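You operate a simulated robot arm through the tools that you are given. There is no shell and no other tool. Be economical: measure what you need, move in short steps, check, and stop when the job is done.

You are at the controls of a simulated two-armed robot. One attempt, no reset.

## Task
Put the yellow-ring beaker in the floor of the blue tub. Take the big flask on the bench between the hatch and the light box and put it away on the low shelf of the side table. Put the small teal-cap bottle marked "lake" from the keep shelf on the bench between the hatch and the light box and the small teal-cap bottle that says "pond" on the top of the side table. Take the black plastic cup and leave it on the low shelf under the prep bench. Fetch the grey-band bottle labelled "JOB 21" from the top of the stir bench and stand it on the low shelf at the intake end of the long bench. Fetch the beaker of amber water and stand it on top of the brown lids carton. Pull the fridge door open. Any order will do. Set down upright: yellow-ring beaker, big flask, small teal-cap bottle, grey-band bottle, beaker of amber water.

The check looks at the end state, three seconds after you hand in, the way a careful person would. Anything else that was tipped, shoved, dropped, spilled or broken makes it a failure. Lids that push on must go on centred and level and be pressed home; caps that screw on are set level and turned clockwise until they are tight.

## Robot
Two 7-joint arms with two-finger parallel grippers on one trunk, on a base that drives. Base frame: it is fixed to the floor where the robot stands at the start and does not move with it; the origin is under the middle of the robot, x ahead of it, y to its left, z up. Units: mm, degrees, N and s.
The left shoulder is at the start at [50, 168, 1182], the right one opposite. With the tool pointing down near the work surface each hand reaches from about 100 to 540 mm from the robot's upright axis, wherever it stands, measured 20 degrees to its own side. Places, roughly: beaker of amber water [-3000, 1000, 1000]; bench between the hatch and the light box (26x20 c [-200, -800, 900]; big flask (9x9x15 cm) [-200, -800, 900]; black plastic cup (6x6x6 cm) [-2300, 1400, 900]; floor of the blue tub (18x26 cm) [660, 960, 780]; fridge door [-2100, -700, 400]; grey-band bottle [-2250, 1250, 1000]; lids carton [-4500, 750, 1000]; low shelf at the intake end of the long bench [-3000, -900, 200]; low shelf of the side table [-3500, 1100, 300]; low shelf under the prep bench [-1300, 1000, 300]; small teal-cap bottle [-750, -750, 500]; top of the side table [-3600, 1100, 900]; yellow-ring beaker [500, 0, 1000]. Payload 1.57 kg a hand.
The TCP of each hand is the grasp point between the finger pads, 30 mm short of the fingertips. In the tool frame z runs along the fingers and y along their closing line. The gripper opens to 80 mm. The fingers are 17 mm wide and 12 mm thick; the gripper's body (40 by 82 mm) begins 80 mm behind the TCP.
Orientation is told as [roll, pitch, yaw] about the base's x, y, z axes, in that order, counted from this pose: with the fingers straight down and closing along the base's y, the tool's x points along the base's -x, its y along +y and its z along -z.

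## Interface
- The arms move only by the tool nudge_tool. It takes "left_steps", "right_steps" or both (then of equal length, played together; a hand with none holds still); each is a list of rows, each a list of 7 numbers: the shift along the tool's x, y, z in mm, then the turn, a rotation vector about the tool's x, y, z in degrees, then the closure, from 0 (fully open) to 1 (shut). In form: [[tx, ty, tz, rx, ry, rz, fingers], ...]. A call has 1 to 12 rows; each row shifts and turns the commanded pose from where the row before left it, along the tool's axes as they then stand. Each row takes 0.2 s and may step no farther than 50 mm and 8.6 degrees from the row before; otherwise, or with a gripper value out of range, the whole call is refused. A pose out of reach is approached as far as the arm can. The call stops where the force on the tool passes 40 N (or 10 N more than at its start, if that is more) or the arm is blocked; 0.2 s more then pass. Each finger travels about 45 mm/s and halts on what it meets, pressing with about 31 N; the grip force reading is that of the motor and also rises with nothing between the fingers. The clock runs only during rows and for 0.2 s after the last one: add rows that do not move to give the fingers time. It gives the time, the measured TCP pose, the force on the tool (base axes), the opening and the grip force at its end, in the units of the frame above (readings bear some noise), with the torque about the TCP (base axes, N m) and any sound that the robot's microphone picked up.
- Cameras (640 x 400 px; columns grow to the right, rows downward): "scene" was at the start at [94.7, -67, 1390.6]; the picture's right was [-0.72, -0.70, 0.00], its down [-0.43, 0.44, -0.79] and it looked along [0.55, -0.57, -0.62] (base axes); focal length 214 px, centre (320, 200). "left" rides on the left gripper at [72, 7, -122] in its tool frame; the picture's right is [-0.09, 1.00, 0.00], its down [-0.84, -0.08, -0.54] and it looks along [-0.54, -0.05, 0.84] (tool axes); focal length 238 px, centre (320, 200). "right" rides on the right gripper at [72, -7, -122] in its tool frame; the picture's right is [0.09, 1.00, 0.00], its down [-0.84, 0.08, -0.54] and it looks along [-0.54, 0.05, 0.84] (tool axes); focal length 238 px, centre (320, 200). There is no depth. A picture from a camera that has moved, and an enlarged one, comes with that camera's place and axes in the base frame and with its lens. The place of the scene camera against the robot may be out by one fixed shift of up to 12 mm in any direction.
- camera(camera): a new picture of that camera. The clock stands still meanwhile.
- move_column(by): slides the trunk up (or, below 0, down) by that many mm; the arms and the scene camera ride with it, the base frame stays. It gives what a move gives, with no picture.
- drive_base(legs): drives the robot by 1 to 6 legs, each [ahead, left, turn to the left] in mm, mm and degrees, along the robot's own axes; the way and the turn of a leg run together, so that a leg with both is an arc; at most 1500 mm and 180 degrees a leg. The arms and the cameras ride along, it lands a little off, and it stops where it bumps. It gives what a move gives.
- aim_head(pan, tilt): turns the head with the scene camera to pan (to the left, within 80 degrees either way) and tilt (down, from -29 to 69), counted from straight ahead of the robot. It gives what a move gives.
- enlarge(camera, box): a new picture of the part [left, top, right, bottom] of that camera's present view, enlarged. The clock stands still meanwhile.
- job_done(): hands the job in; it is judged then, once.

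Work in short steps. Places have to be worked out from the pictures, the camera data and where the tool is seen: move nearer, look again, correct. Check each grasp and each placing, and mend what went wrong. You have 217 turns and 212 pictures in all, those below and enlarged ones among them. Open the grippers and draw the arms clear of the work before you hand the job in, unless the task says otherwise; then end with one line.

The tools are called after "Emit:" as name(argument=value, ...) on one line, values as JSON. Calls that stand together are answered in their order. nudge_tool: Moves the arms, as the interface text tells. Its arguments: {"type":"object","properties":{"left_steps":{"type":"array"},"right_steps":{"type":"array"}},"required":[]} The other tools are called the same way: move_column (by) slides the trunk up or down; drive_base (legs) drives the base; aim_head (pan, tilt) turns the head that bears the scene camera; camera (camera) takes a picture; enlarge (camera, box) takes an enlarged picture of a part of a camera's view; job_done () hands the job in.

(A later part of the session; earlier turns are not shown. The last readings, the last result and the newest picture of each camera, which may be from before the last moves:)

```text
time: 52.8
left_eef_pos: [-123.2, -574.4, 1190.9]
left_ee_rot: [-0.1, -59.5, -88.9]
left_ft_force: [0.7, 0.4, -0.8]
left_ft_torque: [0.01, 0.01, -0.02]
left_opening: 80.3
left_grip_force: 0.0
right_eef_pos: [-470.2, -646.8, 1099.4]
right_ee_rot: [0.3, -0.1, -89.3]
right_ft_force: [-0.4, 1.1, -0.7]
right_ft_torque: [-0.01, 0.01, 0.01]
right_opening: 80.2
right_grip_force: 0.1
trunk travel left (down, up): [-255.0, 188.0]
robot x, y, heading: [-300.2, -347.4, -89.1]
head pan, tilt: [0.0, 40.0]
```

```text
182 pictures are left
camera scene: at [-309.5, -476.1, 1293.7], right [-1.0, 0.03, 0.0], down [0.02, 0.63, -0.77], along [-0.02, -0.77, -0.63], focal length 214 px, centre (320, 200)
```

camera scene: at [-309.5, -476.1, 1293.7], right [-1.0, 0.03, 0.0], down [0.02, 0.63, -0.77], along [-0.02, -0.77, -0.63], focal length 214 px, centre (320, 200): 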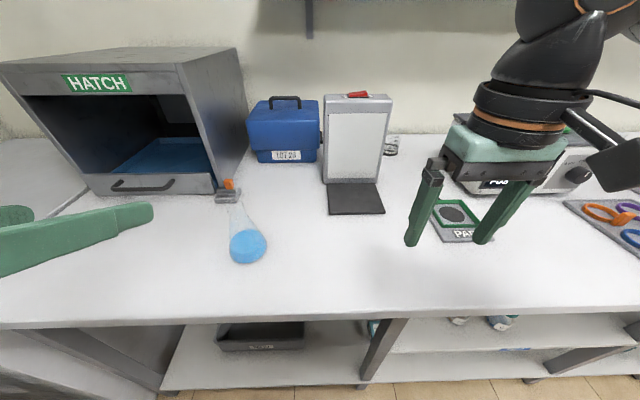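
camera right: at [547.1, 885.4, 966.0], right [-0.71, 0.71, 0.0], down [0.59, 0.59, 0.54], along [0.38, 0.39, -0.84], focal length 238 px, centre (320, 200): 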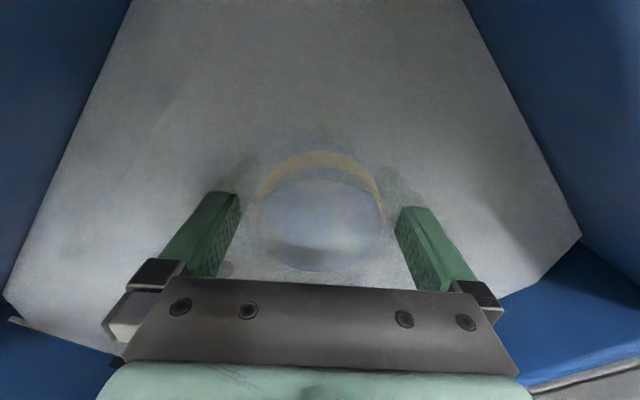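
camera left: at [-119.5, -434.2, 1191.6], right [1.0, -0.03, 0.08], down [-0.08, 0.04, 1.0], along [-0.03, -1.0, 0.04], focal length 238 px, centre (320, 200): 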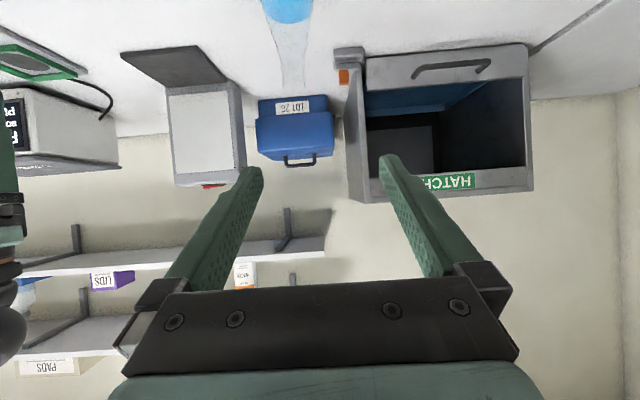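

The neck is at about (-158, -792). With the left hand pitched 60°, I'll descend to neck height in front of it.

Emit:
nudge_tool(left_steps=[[31, -8, 31, 0, 0, 0, 0], [31, -8, 31, 0, 0, 0, 0], [31, -8, 31, 0, 0, 0, 0], [25, -8, 25, 0, 0, 0, 0], [0, 0, 0, 0, 0, 0, 0]])

Emit:
camera(camera="left")

Emit:
camera(camera="scene")

```text
time: 54.0
left_eef_pos: [-212.7, -640.0, 1121.2]
left_ee_rot: [1.3, -59.4, -90.3]
left_ft_force: [3.8, 3.9, -7.7]
left_ft_torque: [-1.06, 0.24, -0.52]
left_opening: 80.0
left_grip_force: 0.0
left hand out of reach, approached as far as the arm can: row 1, 2, 3, 4
right_eef_pos: [-470.5, -647.4, 1100.1]
right_ee_rot: [0.3, -0.2, -89.3]
right_ft_force: [-1.3, 0.3, 1.3]
right_ft_torque: [0.04, -0.11, 0.02]
right_opening: 79.6
right_grip_force: 0.0
trunk travel left (down, up): [-255.0, 188.0]
robot x, y, heading: [-300.7, -345.8, -89.2]
head pan, tilt: [0.0, 40.0]
```

```text
181 pictures are left
camera left: at [-207.2, -497.5, 1123.7], right [1.0, -0.04, 0.09], down [-0.09, 0.04, 1.0], along [-0.04, -1.0, 0.04], focal length 238 px, centre (320, 200)
```

left: 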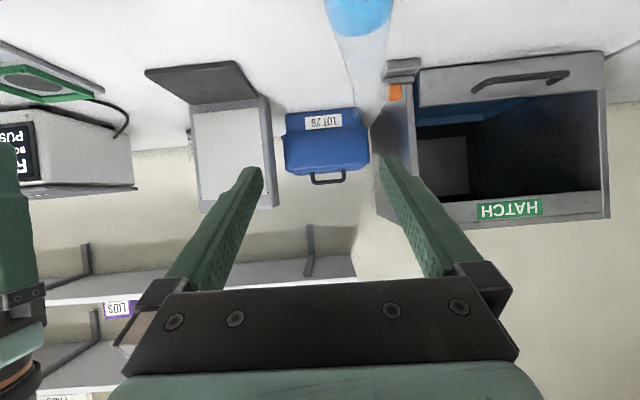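

```text
180 pictures are left
camera scene: at [-326.0, -476.5, 1300.6], right [-0.98, 0.22, 0.0], down [0.12, 0.56, -0.82], along [-0.18, -0.8, -0.57], focal length 214 px, centre (320, 200)
```

scene: 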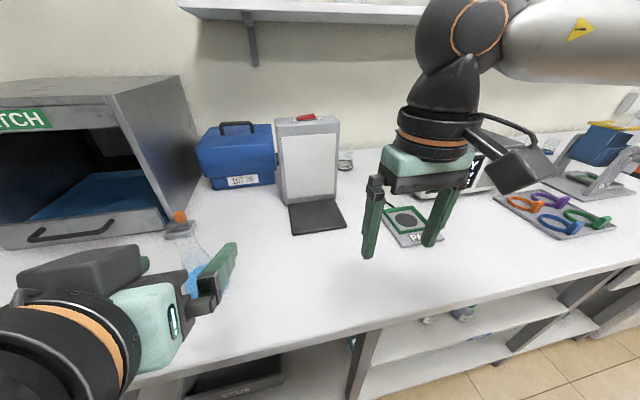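

The left arm folded too close to the body and is pressing the head. I'll back the base off and extend the hand forward to unfold it.

Emit:
drive_base(legs=[[-220, 0, 0]])

Emit:
nudge_tool(left_steps=[[-25, 0, 43, 0, 0, 0, 0], [-25, 0, 43, 0, 0, 0, 0], [-25, 0, 43, 0, 0, 0, 0], [-25, 0, 43, 0, 0, 0, 0], [0, 0, 0, 0, 0, 0, 0]])

Emit:
camera(camera="scene")

```text
time: 55.7
left_eef_pos: [-219.0, -419.2, 1124.9]
left_ee_rot: [0.0, -59.4, -89.1]
left_ft_force: [-0.3, 0.9, -0.8]
left_ft_torque: [0.0, 0.05, 0.03]
left_opening: 79.9
left_grip_force: 0.0
right_eef_pos: [-475.0, -426.1, 1099.1]
right_ee_rot: [0.3, -0.2, -89.5]
right_ft_force: [0.7, 0.3, 0.2]
right_ft_torque: [-0.01, 0.03, -0.01]
right_opening: 80.1
right_grip_force: 0.0
trunk travel left (down, up): [-255.0, 188.0]
robot x, y, heading: [-303.4, -126.4, -89.4]
head pan, tilt: [0.0, 40.0]
```

```text
time: 56.9
left_eef_pos: [-210.7, -620.0, 1122.8]
left_ee_rot: [0.1, -59.4, -89.1]
left_ft_force: [-0.6, 0.5, -0.2]
left_ft_torque: [-0.01, 0.02, -0.01]
left_opening: 79.7
left_grip_force: 0.2
right_eef_pos: [-474.1, -426.3, 1099.4]
right_ee_rot: [0.2, -0.1, -89.5]
right_ft_force: [-0.1, 0.2, 0.2]
right_ft_torque: [0.0, 0.02, -0.05]
right_opening: 80.3
right_grip_force: 0.0
trunk travel left (down, up): [-255.0, 188.0]
robot x, y, heading: [-306.2, -123.1, -89.2]
head pan, tilt: [0.0, 40.0]
```

```text
179 pictures are left
camera scene: at [-309.5, -254.5, 1292.7], right [-1.0, -0.01, 0.0], down [-0.01, 0.64, -0.77], along [0.01, -0.77, -0.64], focal length 214 px, centre (320, 200)
```

scene: 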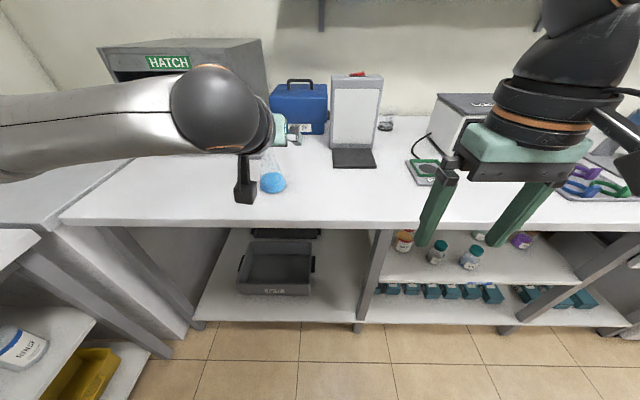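

The arm is unfolded now. I'll move the hand to the flask's lateral line, lower it to neck height, and drive 90 mm ahead.

Emit:
nudge_tool(left_steps=[[31, 18, 18, 0, 0, 0, 0], [31, 18, 18, 0, 0, 0, 0], [30, 17, 17, 0, 0, 0, 0], [0, 0, 0, 0, 0, 0, 0]])

Emit:
drive_base(legs=[[90, 0, 0]])

Emit:
camera(camera="left")

Emit:
camera(camera="scene")

```text
time: 57.9
left_eef_pos: [-155.9, -614.5, 1014.6]
left_ee_rot: [0.0, -59.3, -89.2]
left_ft_force: [-0.6, 0.3, 0.1]
left_ft_torque: [0.0, 0.02, -0.03]
left_opening: 80.1
left_grip_force: 0.0
right_eef_pos: [-475.0, -427.1, 1100.5]
right_ee_rot: [0.3, -0.1, -89.4]
right_ft_force: [0.4, 0.9, 0.4]
right_ft_torque: [-0.05, 0.04, -0.01]
right_opening: 79.8
right_grip_force: 0.1
trunk travel left (down, up): [-255.0, 188.0]
robot x, y, heading: [-305.5, -126.8, -89.2]
head pan, tilt: [0.0, 40.0]
```

```text
time: 59.0
left_eef_pos: [-156.3, -705.5, 1014.0]
left_ee_rot: [0.0, -59.3, -89.2]
left_ft_force: [-0.5, 0.0, 0.4]
left_ft_torque: [0.01, 0.0, 0.02]
left_opening: 79.9
left_grip_force: 0.0
right_eef_pos: [-472.9, -517.9, 1098.2]
right_ee_rot: [0.2, -0.1, -89.4]
right_ft_force: [0.0, 0.0, -0.4]
right_ft_torque: [0.01, -0.02, -0.02]
right_opening: 80.2
right_grip_force: 0.0
trunk travel left (down, up): [-255.0, 188.0]
robot x, y, heading: [-303.7, -215.6, -89.3]
head pan, tilt: [0.0, 40.0]
```

```text
178 pictures are left
camera left: at [-150.7, -564.1, 1016.3], right [1.0, -0.03, 0.08], down [-0.08, 0.04, 1.0], along [-0.03, -1.0, 0.04], focal length 238 px, centre (320, 200)
```

left: 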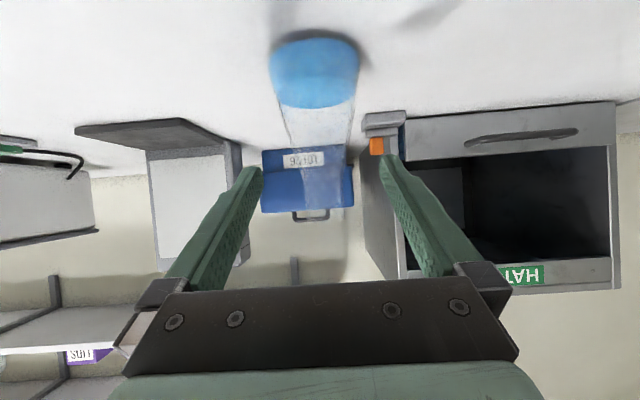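

```text
177 pictures are left
camera scene: at [-308.3, -346.0, 1292.6], right [-1.0, -0.01, 0.0], down [-0.01, 0.64, -0.77], along [0.01, -0.77, -0.64], focal length 214 px, centre (320, 200)
```

scene: 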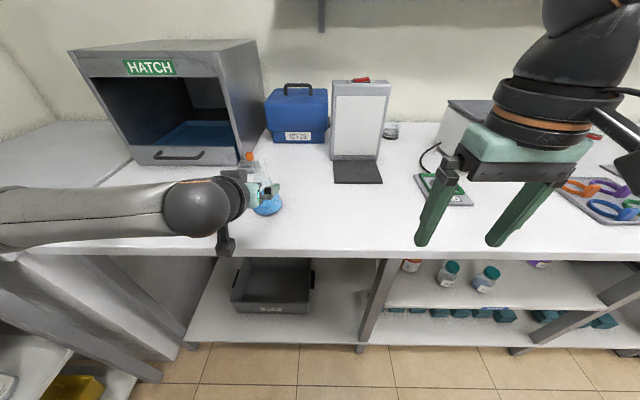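

Flask neck is aligned with the finger centre. Zooming in to see the neck profile.

Emit:
enlarge(camera="left", box=[240, 20, 400, 220])

```text
2.00 times, centred on (320, 120) of left
camera zoom: at [-150.7, -564.1, 1016.3], right [1.0, -0.03, 0.08], down [-0.08, 0.04, 1.0], along [-0.03, -1.0, 0.04], focal length 477 px, centre (320, 360)
```

zoom: 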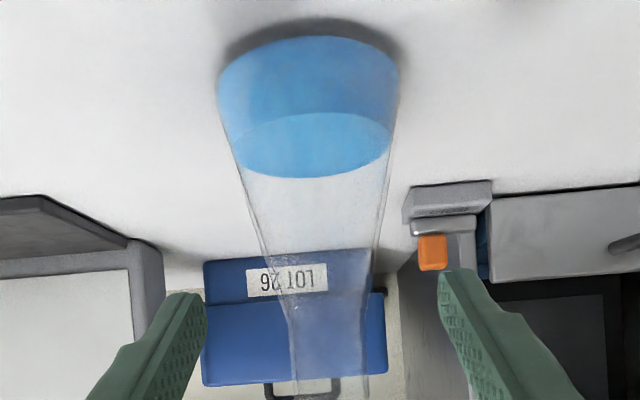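

The neck is cylindrical, about 37 mm, at z 997–1045. I'm advancing 84 mm with a slight rise.

Emit:
nudge_tool(left_steps=[[-16, 0, 23, 0, 0, 0, 0], [-16, 0, 23, 0, 0, 0, 0], [-15, 0, 23, 0, 0, 0, 0], [0, 0, 0, 0, 0, 0, 0]])

Emit:
camera(camera="left")

```text
time: 60.0
left_eef_pos: [-152.4, -791.6, 1019.2]
left_ee_rot: [0.0, -59.4, -89.1]
left_ft_force: [-0.1, 0.1, 0.6]
left_ft_torque: [0.01, 0.0, -0.01]
left_opening: 80.1
left_grip_force: 0.2
right_eef_pos: [-474.5, -516.8, 1099.4]
right_ee_rot: [0.1, -0.1, -89.5]
right_ft_force: [0.5, 0.6, 0.1]
right_ft_torque: [0.0, -0.05, 0.04]
right_opening: 80.0
right_grip_force: 0.0
trunk travel left (down, up): [-255.0, 188.0]
robot x, y, heading: [-307.0, -214.3, -89.2]
head pan, tilt: [0.0, 40.0]
```

```text
175 pictures are left
camera left: at [-148.2, -648.5, 1021.4], right [1.0, -0.03, 0.08], down [-0.08, 0.04, 1.0], along [-0.03, -1.0, 0.04], focal length 238 px, centre (320, 200)
```

left: 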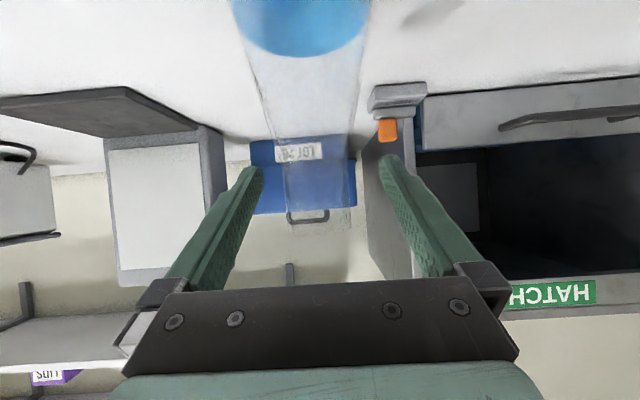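

The neck is centred between the fingers. I'm closing.

Emit:
nudge_tool(left_steps=[[0, 0, 0, 0, 0, 0, 0.7], [0, 0, 0, 0, 0, 0, 0.7], [0, 0, 0, 0, 0, 0, 0.7], [0, 0, 0, 0, 0, 0, 0.7], [0, 0, 0, 0, 0, 0, 0.7], [-17, 0, -10, 0, 0, 0, 0.7], [0, 0, 0, 0, 0, 0, 0.7]])

Emit:
camera(camera="left")

Emit:
camera(camera="scene")

```text
time: 61.6
left_eef_pos: [-152.0, -790.9, 1039.5]
left_ee_rot: [0.0, -59.4, -89.1]
left_ft_force: [0.6, 1.0, -2.7]
left_ft_torque: [-0.03, -0.01, 0.01]
left_opening: 32.9
left_grip_force: 31.2
right_eef_pos: [-473.0, -517.5, 1099.5]
right_ee_rot: [0.2, -0.1, -89.4]
right_ft_force: [0.2, -0.3, -1.2]
right_ft_torque: [0.01, -0.05, 0.01]
right_opening: 80.2
right_grip_force: 0.1
trunk travel left (down, up): [-255.0, 188.0]
robot x, y, heading: [-304.3, -213.5, -89.2]
head pan, tilt: [0.0, 40.0]
```

```text
174 pictures are left
camera left: at [-147.6, -648.4, 1040.5], right [1.0, -0.03, 0.08], down [-0.08, 0.04, 1.0], along [-0.03, -1.0, 0.03], focal length 238 px, centre (320, 200)
```

left: 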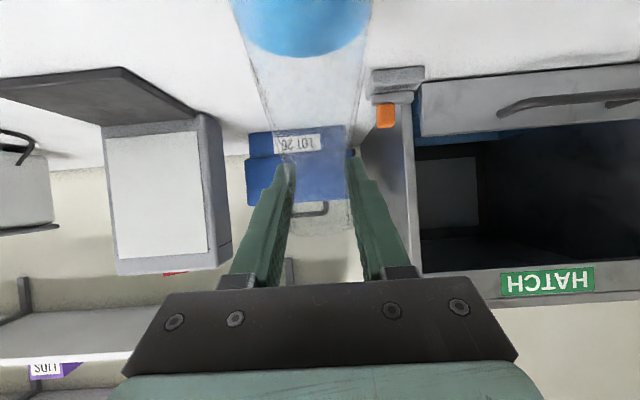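

```text
173 pictures are left
camera scene: at [-308.2, -345.6, 1292.7], right [-1.0, -0.01, 0.0], down [-0.01, 0.64, -0.77], along [0.01, -0.77, -0.64], focal length 214 px, centre (320, 200)
```

scene: 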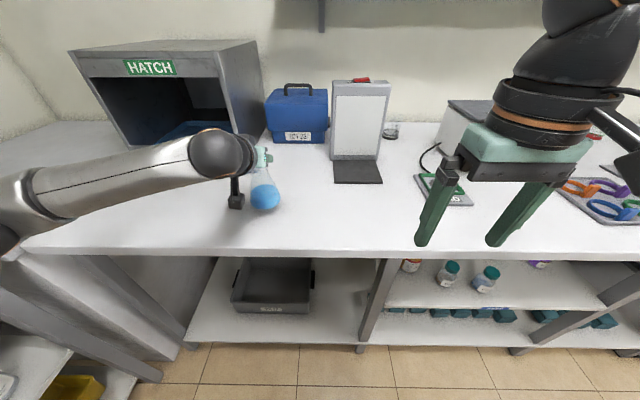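

Flask held by the neck. I'll raise it and draw it back a bit, and zoom in on the keep-shelf bottles.

Emit:
nudge_tool(left_steps=[[-38, 0, -22, 0, 0, 0, 0.7], [-38, 0, -22, 0, 0, 0, 0.7], [20, 0, -35, 0, 0, 0, 0.7], [20, 0, -35, 0, 0, 0, 0.7], [20, 0, -35, 0, 0, 0, 0.7], [0, 0, 0, 0, 0, 0, 0.7]])

Emit:
aim_head(pan=-45, tilt=45)

Emit:
camera(camera="scene")

```text
time: 63.0
left_eef_pos: [-153.6, -668.0, 1128.0]
left_ee_rot: [0.0, -59.5, -89.1]
left_ft_force: [-0.1, 0.4, -3.1]
left_ft_torque: [-0.05, -0.03, 0.0]
left_opening: 33.1
left_grip_force: 31.1
right_eef_pos: [-473.8, -516.8, 1099.7]
right_ee_rot: [0.1, -0.1, -89.4]
right_ft_force: [0.3, -0.1, -0.6]
right_ft_torque: [0.03, 0.02, 0.02]
right_opening: 80.2
right_grip_force: 0.1
trunk travel left (down, up): [-255.0, 188.0]
robot x, y, heading: [-304.7, -216.5, -89.3]
head pan, tilt: [0.0, 40.0]
```

```text
time: 64.1
left_eef_pos: [-155.3, -667.8, 1128.2]
left_ee_rot: [-0.1, -59.2, -89.1]
left_ft_force: [0.2, 0.3, -2.1]
left_ft_torque: [-0.03, -0.03, 0.04]
left_opening: 33.1
left_grip_force: 30.5
right_eef_pos: [-474.1, -517.4, 1100.5]
right_ee_rot: [0.2, -0.2, -89.3]
right_ft_force: [0.0, 0.1, 0.1]
right_ft_torque: [0.02, 0.01, 0.02]
right_opening: 79.6
right_grip_force: 0.0
trunk travel left (down, up): [-255.0, 188.0]
robot x, y, heading: [-306.2, -218.2, -89.2]
head pan, tilt: [-45.0, 45.0]
```

```text
172 pictures are left
camera scene: at [-366.1, -318.8, 1285.4], right [-0.72, 0.7, 0.0], down [0.49, 0.51, -0.71], along [-0.49, -0.51, -0.71], focal length 214 px, centre (320, 200)
```

scene: 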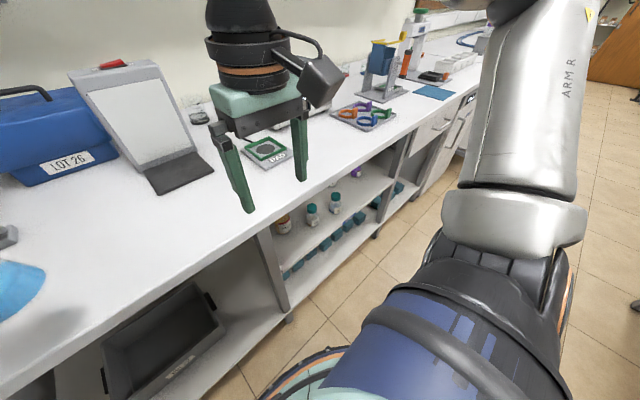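

Two small teal-cap bottles at (312,214) and (335,203). Zooming in to read them.

Emit:
enlarge(camera="scene", box=[260, 150, 380, 250])

```text
4.00 times, centred on (320, 200) of scene
camera zoom: at [-366.1, -318.8, 1285.4], right [-0.72, 0.7, 0.0], down [0.49, 0.51, -0.71], along [-0.49, -0.51, -0.71], focal length 858 px, centre (320, 200)
```

zoom: 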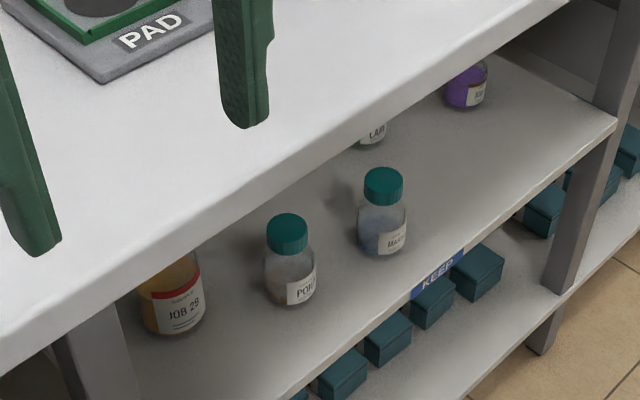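

Front bottles are POND (≈[-785, -790]) and MARSH; LAKE stands deeper behind. I'll deliver the flask first: back off, turn toward -x, and look down the room.

Emit:
drive_base(legs=[[-200, 0, 0], [0, 0, -90]])

Emit:
aim_head(pan=0, tilt=15)

Emit:
camera(camera="scene")

Emit:
aim_head(pan=-50, tilt=20)

Emit:
camera(camera="scene")

```text
time: 69.6
left_eef_pos: [-761.2, -161.1, 1128.8]
left_ee_rot: [0.0, -59.3, -179.1]
left_ft_force: [0.3, 0.1, -2.7]
left_ft_torque: [0.01, 0.01, -0.02]
left_opening: 33.1
left_grip_force: 31.6
right_eef_pos: [-609.9, 158.2, 1099.5]
right_ee_rot: [0.1, -0.1, -179.5]
right_ft_force: [0.5, -0.1, 0.5]
right_ft_torque: [-0.01, -0.01, 0.02]
right_opening: 80.1
right_grip_force: 0.1
trunk travel left (down, up): [-255.0, 188.0]
robot x, y, heading: [-307.1, -11.1, -179.4]
head pan, tilt: [-45.0, 45.0]
```

```text
time: 70.7
left_eef_pos: [-762.4, -161.8, 1128.3]
left_ee_rot: [0.0, -59.2, -179.1]
left_ft_force: [0.1, 0.5, -2.0]
left_ft_torque: [0.03, 0.05, 0.0]
left_opening: 33.3
left_grip_force: 31.0
right_eef_pos: [-610.4, 159.2, 1099.8]
right_ee_rot: [0.3, -0.1, -179.5]
right_ft_force: [-0.3, 0.5, -0.1]
right_ft_torque: [0.02, 0.01, 0.0]
right_opening: 79.8
right_grip_force: 0.1
trunk travel left (down, up): [-255.0, 188.0]
robot x, y, heading: [-309.8, -14.2, -179.1]
head pan, tilt: [0.0, 15.0]
```

```text
170 pictures are left
camera scene: at [-446.7, -17.2, 1332.2], right [-0.01, 1.0, 0.0], down [0.26, 0.0, -0.97], along [-0.97, -0.01, -0.26], focal length 214 px, centre (320, 200)
```

scene: 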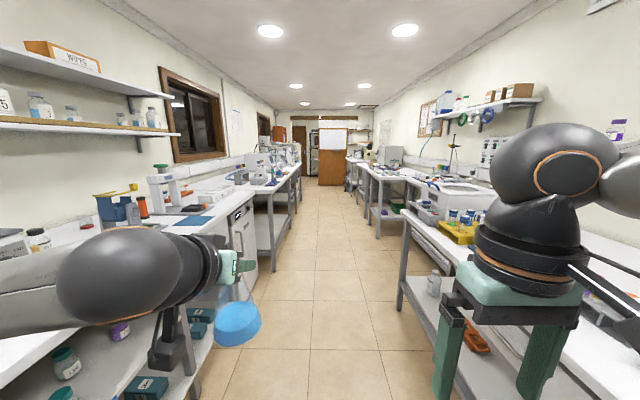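

```text
time: 71.9
left_eef_pos: [-762.0, -161.7, 1128.2]
left_ee_rot: [0.0, -59.3, -179.1]
left_ft_force: [0.5, -1.1, -2.3]
left_ft_torque: [0.02, 0.07, -0.01]
left_opening: 33.1
left_grip_force: 31.0
right_eef_pos: [-609.5, 158.1, 1099.3]
right_ee_rot: [0.2, 0.0, -179.4]
right_ft_force: [0.7, 0.1, 0.0]
right_ft_torque: [0.0, 0.01, -0.01]
right_opening: 80.2
right_grip_force: 0.0
trunk travel left (down, up): [-255.0, 188.0]
robot x, y, heading: [-310.4, -11.4, -179.4]
head pan, tilt: [-50.0, 20.0]
```

```text
169 pictures are left
camera scene: at [-414.2, 54.5, 1324.1], right [0.76, 0.65, 0.0], down [0.22, -0.26, -0.94], along [-0.61, 0.71, -0.34], focal length 214 px, centre (320, 200)
```

scene: 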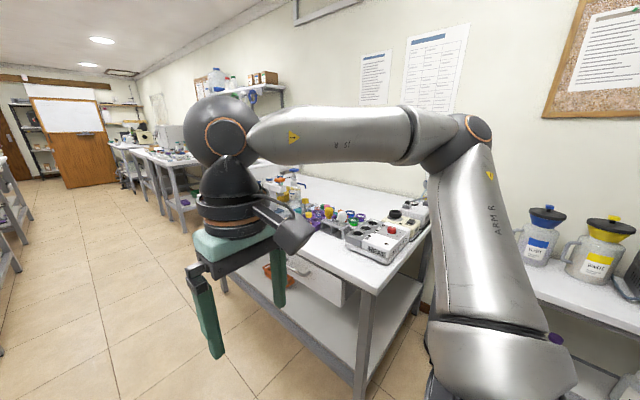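

The corridor runs straight toward -x with clear floor. I'll drive 2400 mm and look right toward the side table.

Emit:
drive_base(legs=[[1200, 0, 0], [1200, 0, 0]])

Emit:
aim_head(pan=-40, tilt=25)

Emit:
camera(camera="scene")

Emit:
aim_head(pan=0, tilt=20)

Emit:
camera(camera="scene")

```text
time: 83.8
left_eef_pos: [-3188.6, -250.0, 1129.2]
left_ee_rot: [0.0, -59.2, -178.5]
left_ft_force: [0.2, -0.1, -2.6]
left_ft_torque: [-0.01, 0.06, -0.03]
left_opening: 33.1
left_grip_force: 30.5
right_eef_pos: [-3039.8, 71.8, 1099.1]
right_ee_rot: [0.2, -0.1, -178.8]
right_ft_force: [0.3, -0.2, 0.7]
right_ft_torque: [0.01, 0.0, -0.01]
right_opening: 79.9
right_grip_force: 0.1
trunk travel left (down, up): [-255.0, 188.0]
robot x, y, heading: [-2735.3, -95.1, -178.3]
head pan, tilt: [-50.0, 20.0]
```

```text
time: 84.5
left_eef_pos: [-3189.5, -250.3, 1128.3]
left_ee_rot: [0.0, -59.4, -178.6]
left_ft_force: [-0.5, 0.1, -2.3]
left_ft_torque: [-0.01, 0.04, -0.01]
left_opening: 33.1
left_grip_force: 31.2
right_eef_pos: [-3041.4, 72.4, 1098.7]
right_ee_rot: [0.2, -0.1, -178.7]
right_ft_force: [0.6, -1.2, 0.1]
right_ft_torque: [0.0, -0.02, -0.01]
right_opening: 80.0
right_grip_force: 0.1
trunk travel left (down, up): [-255.0, 188.0]
robot x, y, heading: [-2737.4, -91.9, -178.8]
head pan, tilt: [-40.0, 25.0]
```

```text
168 pictures are left
camera scene: at [-2854.5, -42.5, 1316.0], right [0.62, 0.78, 0.0], down [0.33, -0.26, -0.91], along [-0.71, 0.57, -0.42], focal length 214 px, centre (320, 200)
```

scene: 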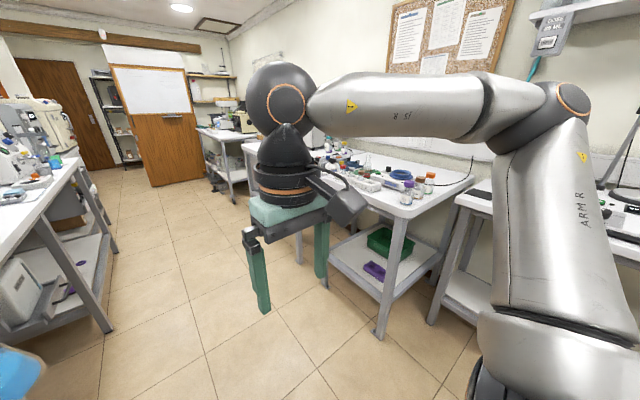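

```text
time: 85.6
left_eef_pos: [-3189.7, -248.9, 1128.7]
left_ee_rot: [0.1, -59.3, -178.5]
left_ft_force: [0.3, 0.3, -2.9]
left_ft_torque: [0.02, 0.02, -0.04]
left_opening: 32.8
left_grip_force: 30.7
right_eef_pos: [-3040.8, 72.0, 1098.9]
right_ee_rot: [0.2, -0.1, -178.8]
right_ft_force: [0.5, 0.2, -0.2]
right_ft_torque: [0.0, -0.01, 0.01]
right_opening: 79.9
right_grip_force: 0.0
trunk travel left (down, up): [-255.0, 188.0]
robot x, y, heading: [-2743.0, -94.6, -178.6]
head pan, tilt: [0.0, 20.0]
```

```text
167 pictures are left
camera scene: at [-2875.6, -102.2, 1324.1], right [-0.02, 1.0, 0.0], down [0.34, 0.01, -0.94], along [-0.94, -0.02, -0.34], focal length 214 px, centre (320, 200)
```

scene: 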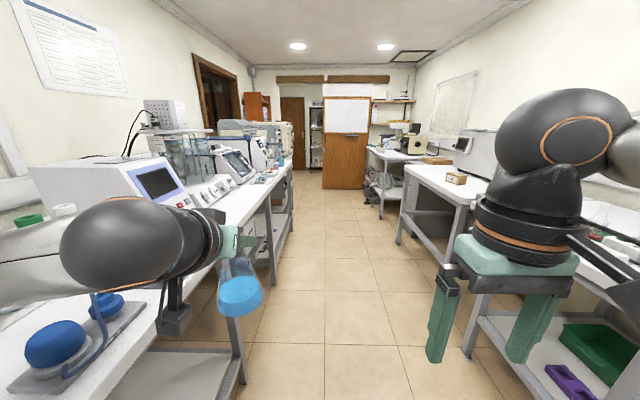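

The side table with a green tray on its low shelf is ahead right near [-3500, 1100]. I'll drive up beside it, turn to face +y, and look.

Emit:
drive_base(legs=[[730, 0, 0], [0, 0, -91.5]])

Emit:
aim_head(pan=0, tilt=35)

Emit:
camera(camera="scene")

```text
time: 93.5
left_eef_pos: [-3613.5, 345.4, 1128.0]
left_ee_rot: [0.0, -59.3, 89.6]
left_ft_force: [-0.2, -0.2, -2.2]
left_ft_torque: [0.04, -0.03, 0.01]
left_opening: 33.3
left_grip_force: 30.8
right_eef_pos: [-3298.5, 187.6, 1099.7]
right_ee_rot: [0.2, -0.1, 89.3]
right_ft_force: [0.5, -1.3, 0.0]
right_ft_torque: [0.0, 0.0, 0.01]
right_opening: 80.0
right_grip_force: 0.0
trunk travel left (down, up): [-255.0, 188.0]
robot x, y, heading: [-3471.4, -110.5, 89.5]
head pan, tilt: [0.0, 20.0]
```

```text
time: 94.2
left_eef_pos: [-3616.3, 345.6, 1127.3]
left_ee_rot: [0.1, -59.2, 89.6]
left_ft_force: [-0.8, -0.1, -2.4]
left_ft_torque: [0.05, -0.04, 0.02]
left_opening: 33.4
left_grip_force: 31.2
right_eef_pos: [-3297.5, 188.5, 1100.5]
right_ee_rot: [0.2, -0.2, 89.3]
right_ft_force: [0.2, 0.7, 0.0]
right_ft_torque: [0.0, 0.01, 0.01]
right_opening: 80.2
right_grip_force: 0.1
trunk travel left (down, up): [-255.0, 188.0]
robot x, y, heading: [-3474.7, -109.4, 89.4]
head pan, tilt: [0.0, 35.0]
```

```text
166 pictures are left
camera scene: at [-3478.0, 12.5, 1300.3], right [1.0, -0.01, 0.0], down [0.0, -0.57, -0.82], along [0.01, 0.82, -0.57], focal length 214 px, centre (320, 200)
```

scene: 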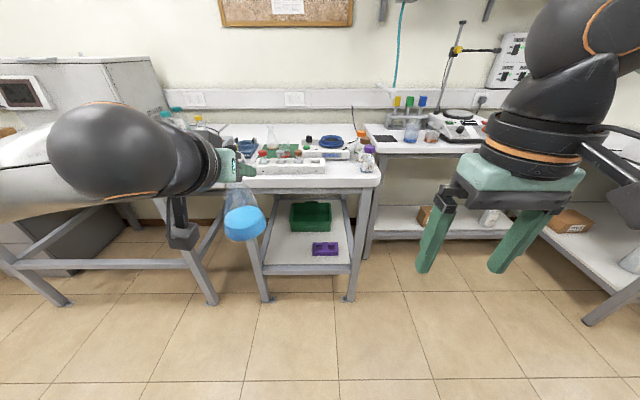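

The low shelf (z≈290, front y≈760) has a green tray at the back and a purple item front-right, with free space front-left. I'll lower the column, retract the right hand, and lower the flask in front of the table.

Emit:
move_column(by=-250)

Emit:
nudge_tool(left_steps=[[40, 0, 23, 0, 0, 0, 0.7], [40, 0, 23, 0, 0, 0, 0.7], [40, 0, 23, 0, 0, 0, 0.7], [40, 0, 23, 0, 0, 0, 0.7], [40, 0, 23, 0, 0, 0, 0.7], [40, 0, 23, 0, 0, 0, 0.7], [40, 0, 23, 0, 0, 0, 0.7], [40, 0, 23, 0, 0, 0, 0.7], [30, 0, 17, 0, 0, 0, 0.7], [0, 0, 0, 0, 0, 0, 0.7]], right_steps=[[30, 0, -20, 0, 0, 0, 0], [30, 0, -20, 0, 0, 0, 0], [30, 0, -20, 0, 0, 0, 0], [0, 0, 0, 0, 0, 0, 0], [0, 0, 0, 0, 0, 0, 0], [0, 0, 0, 0, 0, 0, 0], [0, 0, 0, 0, 0, 0, 0], [0, 0, 0, 0, 0, 0, 0], [0, 0, 0, 0, 0, 0, 0], [0, 0, 0, 0, 0, 0, 0]])

Emit:
camera(camera="scene")

Emit:
camera(camera="left")

```text
time: 96.8
left_eef_pos: [-3615.6, 346.7, 879.0]
left_ee_rot: [0.0, -59.3, 89.6]
left_ft_force: [-0.5, -1.0, -2.4]
left_ft_torque: [0.03, -0.02, -0.02]
left_opening: 33.1
left_grip_force: 30.9
right_eef_pos: [-3298.1, 187.2, 851.6]
right_ee_rot: [0.2, -0.2, 89.3]
right_ft_force: [0.3, 0.1, 0.0]
right_ft_torque: [0.01, 0.03, 0.0]
right_opening: 80.3
right_grip_force: 0.1
trunk travel left (down, up): [-5.0, 438.0]
robot x, y, heading: [-3474.4, -111.1, 89.4]
head pan, tilt: [0.0, 35.0]
```

```text
time: 99.0
left_eef_pos: [-3561.4, 341.9, 506.3]
left_ee_rot: [0.5, -59.0, 89.5]
left_ft_force: [0.5, -0.6, -2.8]
left_ft_torque: [0.03, 0.02, 0.04]
left_opening: 33.4
left_grip_force: 31.0
left hand out of reach, approached as far as the arm can: row 7, 8, 9
right_eef_pos: [-3300.0, 95.9, 911.5]
right_ee_rot: [0.2, -0.1, 89.3]
right_ft_force: [0.2, -0.7, 0.5]
right_ft_torque: [-0.01, -0.04, 0.02]
right_opening: 80.0
right_grip_force: 0.1
trunk travel left (down, up): [-5.0, 438.0]
robot x, y, heading: [-3476.2, -111.0, 89.6]
head pan, tilt: [0.0, 35.0]
```

```text
165 pictures are left
camera scene: at [-3478.0, 12.4, 1050.3], right [1.0, -0.01, 0.0], down [0.0, -0.57, -0.82], along [0.01, 0.82, -0.57], focal length 214 px, centre (320, 200)
```

scene: 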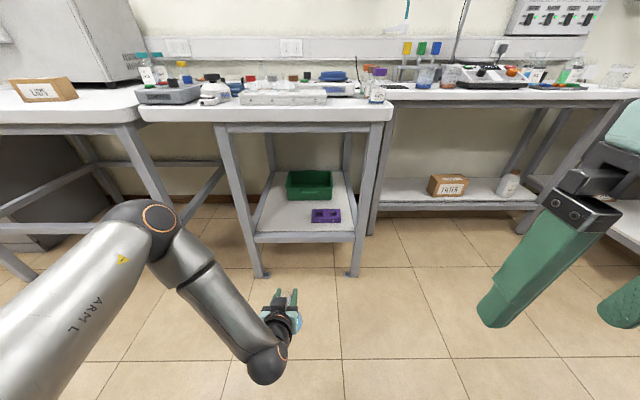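

```text
164 pictures are left
camera left: at [-3567.4, 200.7, 509.2], right [-1.0, 0.05, 0.08], down [0.08, -0.04, 1.0], along [0.05, 1.0, 0.03], focal length 238 px, centre (320, 200)
```

left: 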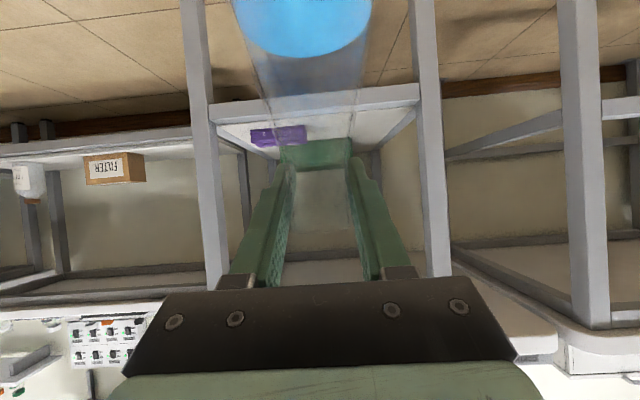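

That pose is too folded. I'll extend the hand farther ahead, then lower it.

Emit:
nudge_tool(left_steps=[[-23, 0, 40, 0, 0, 0, 0.7], [-23, 0, 40, 0, 0, 0, 0.7], [-23, 0, 40, 0, 0, 0, 0.7], [0, 30, 0, 0, 0, 0, 0.7], [34, 20, 20, 0, 0, 0, 0.7], [34, 0, 20, 0, 0, 0, 0.7], [0, 0, 0, 0, 0, 0, 0.7]])

Emit:
camera(camera="left")

```text
time: 100.6
left_eef_pos: [-3569.1, 502.0, 452.0]
left_ee_rot: [1.0, -58.6, 89.7]
left_ft_force: [0.5, -0.3, -2.8]
left_ft_torque: [0.04, 0.01, -0.04]
left_opening: 33.1
left_grip_force: 31.0
left hand out of reach, approached as far as the arm can: row 4, 5, 6
right_eef_pos: [-3300.0, 96.3, 911.8]
right_ee_rot: [0.1, -0.2, 89.3]
right_ft_force: [-1.0, 0.5, -0.2]
right_ft_torque: [0.01, -0.01, -0.01]
right_opening: 79.9
right_grip_force: 0.1
trunk travel left (down, up): [-5.0, 438.0]
robot x, y, heading: [-3471.5, -106.0, 89.3]
head pan, tilt: [0.0, 35.0]
```

```text
163 pictures are left
camera left: at [-3574.3, 359.9, 455.8], right [-1.0, 0.04, 0.09], down [0.09, -0.03, 1.0], along [0.04, 1.0, 0.02], focal length 238 px, centre (320, 200)
```

left: 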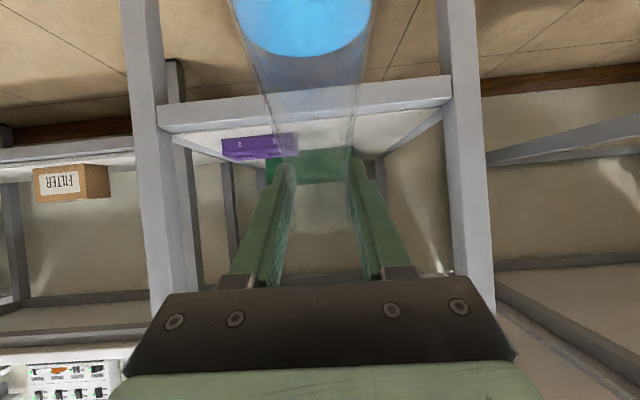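

The shelf spans x≈-3760…-3290 with the purple item at about x≥-3515, y≈890. I'll raise the flask slightly, then drive so it hovers over (-3622, 850).

Emit:
nudge_tool(left_steps=[[-24, 0, -13, 0, 0, 0, 0.7], [0, 0, 0, 0, 0, 0, 0.7]])

Emit:
drive_base(legs=[[0, 53, 0], [260, 0, 0]])

Emit:
camera(camera="left")

Emit:
camera(camera="scene")

```text
time: 101.2
left_eef_pos: [-3566.7, 502.2, 481.9]
left_ee_rot: [0.0, -59.2, 89.6]
left_ft_force: [0.6, -0.3, -2.2]
left_ft_torque: [0.08, 0.05, 0.01]
left_opening: 33.4
left_grip_force: 30.6
right_eef_pos: [-3299.8, 96.6, 911.2]
right_ee_rot: [0.2, -0.1, 89.3]
right_ft_force: [0.4, -0.4, -0.2]
right_ft_torque: [0.01, -0.01, 0.02]
right_opening: 80.1
right_grip_force: 0.1
trunk travel left (down, up): [-5.0, 438.0]
robot x, y, heading: [-3473.1, -112.6, 89.5]
head pan, tilt: [0.0, 35.0]
```

```text
time: 103.8
left_eef_pos: [-3622.8, 757.1, 481.2]
left_ee_rot: [0.0, -59.3, 90.1]
left_ft_force: [0.2, -0.4, -2.6]
left_ft_torque: [0.04, -0.01, -0.01]
left_opening: 33.2
left_grip_force: 30.8
right_eef_pos: [-3354.5, 351.9, 912.9]
right_ee_rot: [0.3, -0.3, 89.7]
right_ft_force: [-0.6, -0.3, -0.2]
right_ft_torque: [-0.01, 0.0, 0.01]
right_opening: 80.1
right_grip_force: 0.1
trunk travel left (down, up): [-5.0, 438.0]
robot x, y, heading: [-3527.2, 148.1, 90.0]
head pan, tilt: [0.0, 35.0]
```

```text
162 pictures are left
camera left: at [-3629.9, 615.5, 483.9], right [-1.0, 0.05, 0.08], down [0.08, -0.04, 1.0], along [0.05, 1.0, 0.04], focal length 238 px, centre (320, 200)
```

left: 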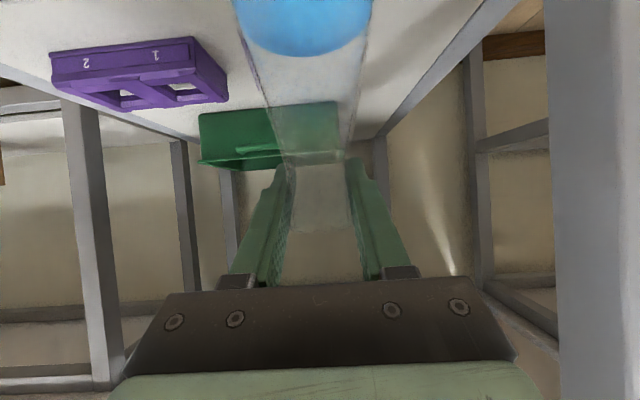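

```text
161 pictures are left
camera scene: at [-3531.3, 267.2, 1050.2], right [1.0, 0.0, 0.0], down [0.0, -0.57, -0.82], along [0.0, 0.82, -0.57], focal length 214 px, centre (320, 200)
```

scene: 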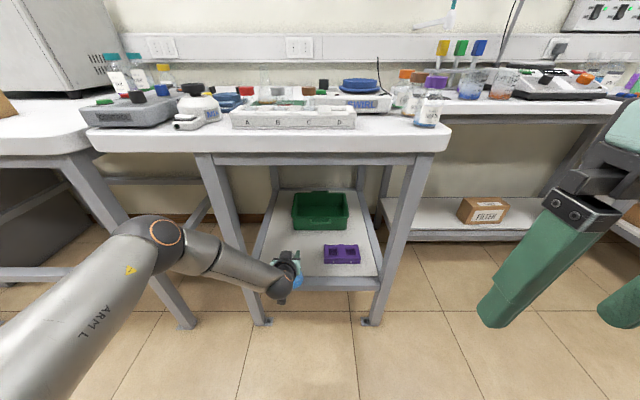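

Clear of the purple item and tray. I'm driving 85 mm farther in.

Emit:
drive_base(legs=[[88, 0, 0]])

Emit:
nudge_tool(left_steps=[[17, 0, 10, 0, 0, 0, 0.7], [13, 0, 7.5, 0, 0, 0, 0.7], [0, 0, 0, 0, 0, 0, 0.7]])

Emit:
camera(camera="left")

Emit:
enlarge(camera="scene", box=[220, 170, 400, 320])

```text
time: 104.9
left_eef_pos: [-3625.7, 843.7, 481.2]
left_ee_rot: [0.0, -59.3, 90.2]
left_ft_force: [-0.5, -0.9, -2.8]
left_ft_torque: [0.0, 0.0, 0.0]
left_opening: 33.1
left_grip_force: 30.9
right_eef_pos: [-3355.0, 439.6, 912.6]
right_ee_rot: [0.2, -0.2, 90.0]
right_ft_force: [-0.4, 0.6, -0.4]
right_ft_torque: [0.04, -0.04, -0.02]
right_opening: 80.1
right_grip_force: 0.2
trunk travel left (down, up): [-5.0, 438.0]
robot x, y, heading: [-3526.5, 232.4, 90.0]
head pan, tilt: [0.0, 35.0]
```

```text
time: 105.7
left_eef_pos: [-3619.2, 844.5, 449.2]
left_ee_rot: [0.5, -58.8, 90.1]
left_ft_force: [-0.2, -0.3, -2.1]
left_ft_torque: [0.06, -0.03, 0.0]
left_opening: 33.1
left_grip_force: 30.6
left hand out of reach, approached as far as the arm can: row 2
right_eef_pos: [-3354.8, 441.0, 912.1]
right_ee_rot: [0.1, -0.1, 89.9]
right_ft_force: [0.1, 0.5, -0.2]
right_ft_torque: [0.01, 0.0, 0.03]
right_opening: 79.8
right_grip_force: 0.1
trunk travel left (down, up): [-5.0, 438.0]
robot x, y, heading: [-3525.4, 230.4, 89.9]
head pan, tilt: [0.0, 35.0]
```

```text
160 pictures are left
camera left: at [-3624.3, 703.2, 451.6], right [-1.0, 0.04, 0.08], down [0.08, -0.03, 1.0], along [0.04, 1.0, 0.03], focal length 238 px, centre (320, 200)
```

left: 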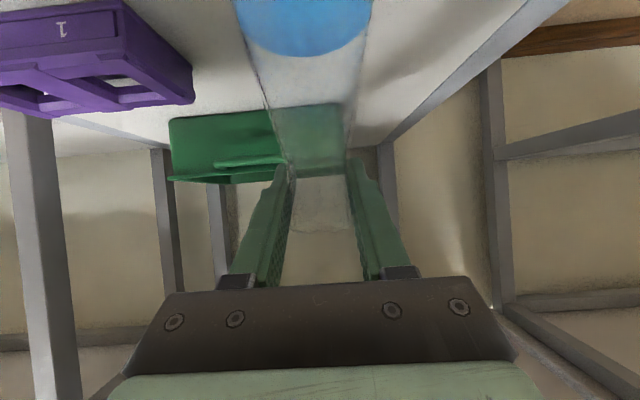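

```text
2.67 times, centred on (310, 245) of scene
camera zoom: at [-3531.6, 354.5, 1050.2], right [1.0, 0.0, 0.0], down [0.0, -0.57, -0.82], along [0.0, 0.82, -0.57], focal length 572 px, centre (347, 80)
```

zoom: 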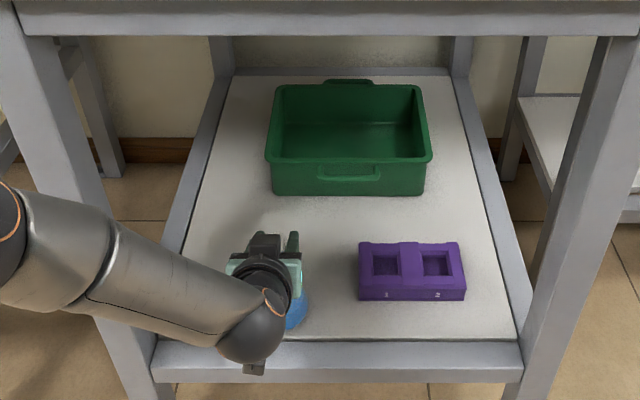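

The flask is a bit too near the front edge (y≈800), so I'll lift slightly and go 50 mm deeper.

Emit:
nudge_tool(left_steps=[[-9, 0, -5, 0, 0, 0, 0.7], [0, 0, 0, 0, 0, 0, 0.7]])

Emit:
drive_base(legs=[[52, 0, 0]])

Emit:
nudge_tool(left_steps=[[9, 0, 5, 0, 0, 0, 0.7], [4.5, 0, 2.5, 0, 0, 0, 0.7], [4.5, 0, 2.5, 0, 0, 0, 0.7], [4.5, 0, 2.5, 0, 0, 0, 0.7], [0, 0, 0, 0, 0, 0, 0.7]])

Emit:
camera(camera="left")

```text
time: 106.3
left_eef_pos: [-3619.3, 844.5, 458.8]
left_ee_rot: [0.1, -59.1, 90.0]
left_ft_force: [0.4, 0.0, -3.0]
left_ft_torque: [0.05, 0.01, -0.03]
left_opening: 33.3
left_grip_force: 31.3
right_eef_pos: [-3355.5, 441.6, 911.9]
right_ee_rot: [0.1, -0.2, 90.0]
right_ft_force: [-0.9, -0.2, -0.6]
right_ft_torque: [0.01, 0.03, 0.01]
right_opening: 80.0
right_grip_force: 0.0
trunk travel left (down, up): [-5.0, 438.0]
robot x, y, heading: [-3530.0, 228.7, 90.0]
head pan, tilt: [0.0, 35.0]
```

```text
time: 107.2
left_eef_pos: [-3619.2, 897.3, 459.0]
left_ee_rot: [0.1, -59.2, 90.1]
left_ft_force: [0.1, -0.1, -3.3]
left_ft_torque: [0.03, -0.03, 0.01]
left_opening: 33.1
left_grip_force: 31.0
right_eef_pos: [-3353.9, 491.4, 911.7]
right_ee_rot: [0.3, -0.2, 90.0]
right_ft_force: [0.2, -0.1, 0.3]
right_ft_torque: [0.07, -0.02, 0.0]
right_opening: 80.1
right_grip_force: 0.1
trunk travel left (down, up): [-5.0, 438.0]
robot x, y, heading: [-3525.2, 282.3, 90.3]
head pan, tilt: [0.0, 35.0]
```

```text
time: 108.4
left_eef_pos: [-3614.5, 900.6, 441.6]
left_ee_rot: [0.7, -59.6, 90.1]
left_ft_force: [-5.1, -1.1, 23.1]
left_ft_torque: [-0.18, -0.15, -0.16]
left_opening: 33.5
left_grip_force: 30.9
left hand out of reach, approached as far as the arm can: row 3
right_eef_pos: [-3355.0, 490.0, 913.6]
right_ee_rot: [0.1, -0.4, 89.9]
right_ft_force: [-0.1, -1.2, 0.0]
right_ft_torque: [0.01, 0.02, 0.01]
right_opening: 79.9
right_grip_force: 0.1
trunk travel left (down, up): [-5.0, 438.0]
robot x, y, heading: [-3526.9, 283.7, 90.1]
head pan, tilt: [0.0, 35.0]
```

```text
158 pictures are left
camera left: at [-3619.5, 759.2, 443.0], right [-1.0, 0.03, 0.09], down [0.08, -0.04, 1.0], along [0.04, 1.0, 0.04], focal length 238 px, centre (320, 200)
```

left: 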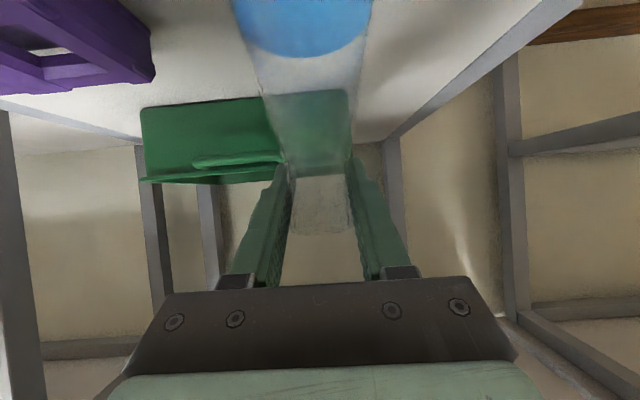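

Contact with the shelf at 23 N. I'll relieve the pressure slightly and open.

Emit:
nudge_tool(left_steps=[[-4, 0, -2.3, 0, 0, 0, 0.7], [0, 0, 0, 0, 0, 0, 0.6], [0, 0, 0, 0, 0, 0, 0.5], [0, 0, 0, 0, 0, 0, 0.3], [0, 0, 0, 0, 0, 0, 0.1], [0, 0, 0, 0, 0, 0, 0]])

Emit:
camera(camera="left")

```text
time: 109.8
left_eef_pos: [-3613.5, 896.8, 440.2]
left_ee_rot: [0.4, -58.9, 90.1]
left_ft_force: [0.9, -1.0, -0.1]
left_ft_torque: [-0.02, -0.02, -0.03]
left_opening: 79.9
left_grip_force: 0.1
right_eef_pos: [-3356.3, 492.1, 911.4]
right_ee_rot: [0.2, -0.2, 89.9]
right_ft_force: [0.0, 0.3, 0.2]
right_ft_torque: [0.02, 0.04, -0.02]
right_opening: 79.8
right_grip_force: 0.1
trunk travel left (down, up): [-5.0, 438.0]
robot x, y, heading: [-3528.1, 279.6, 90.1]
head pan, tilt: [0.0, 35.0]
```

```text
157 pictures are left
camera left: at [-3619.8, 755.8, 443.3], right [-1.0, 0.04, 0.08], down [0.08, -0.03, 1.0], along [0.04, 1.0, 0.03], focal length 238 px, centre (320, 200)
```

left: 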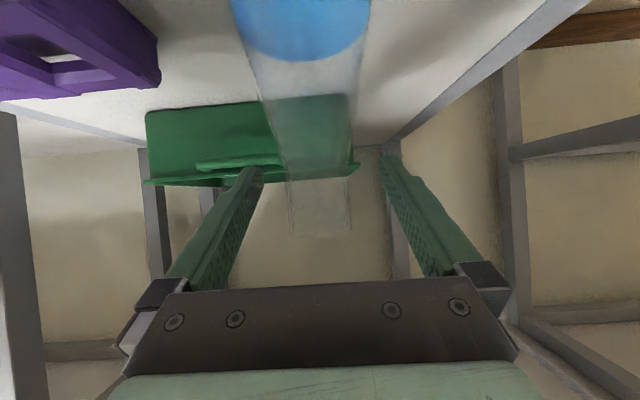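

The flask stands on its own. I'm backing straight out and checking.

Emit:
drive_base(legs=[[-300, 0, 0]])

Emit:
enlarge(camera="scene", box=[200, 60, 460, 320])

```text
time: 111.9
left_eef_pos: [-3612.9, 598.1, 440.4]
left_ee_rot: [0.5, -58.9, 89.8]
left_ft_force: [0.4, 0.3, -0.2]
left_ft_torque: [-0.04, 0.0, 0.01]
left_opening: 79.8
left_grip_force: 0.0
right_eef_pos: [-3355.4, 190.7, 911.2]
right_ee_rot: [0.2, -0.2, 89.7]
right_ft_force: [1.2, -0.1, -0.4]
right_ft_torque: [0.04, -0.03, 0.03]
right_opening: 79.8
right_grip_force: 0.1
trunk travel left (down, up): [-5.0, 438.0]
robot x, y, heading: [-3526.2, -16.3, 89.6]
head pan, tilt: [0.0, 35.0]
```

```text
1.54 times, centred on (330, 190) of scene
camera zoom: at [-3531.4, 106.1, 1050.3], right [1.0, 0.0, 0.0], down [0.0, -0.57, -0.82], along [0.0, 0.82, -0.57], focal length 330 px, centre (305, 215)
```

zoom: 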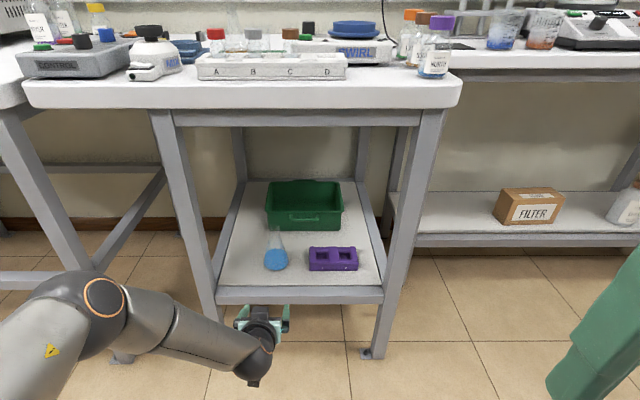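

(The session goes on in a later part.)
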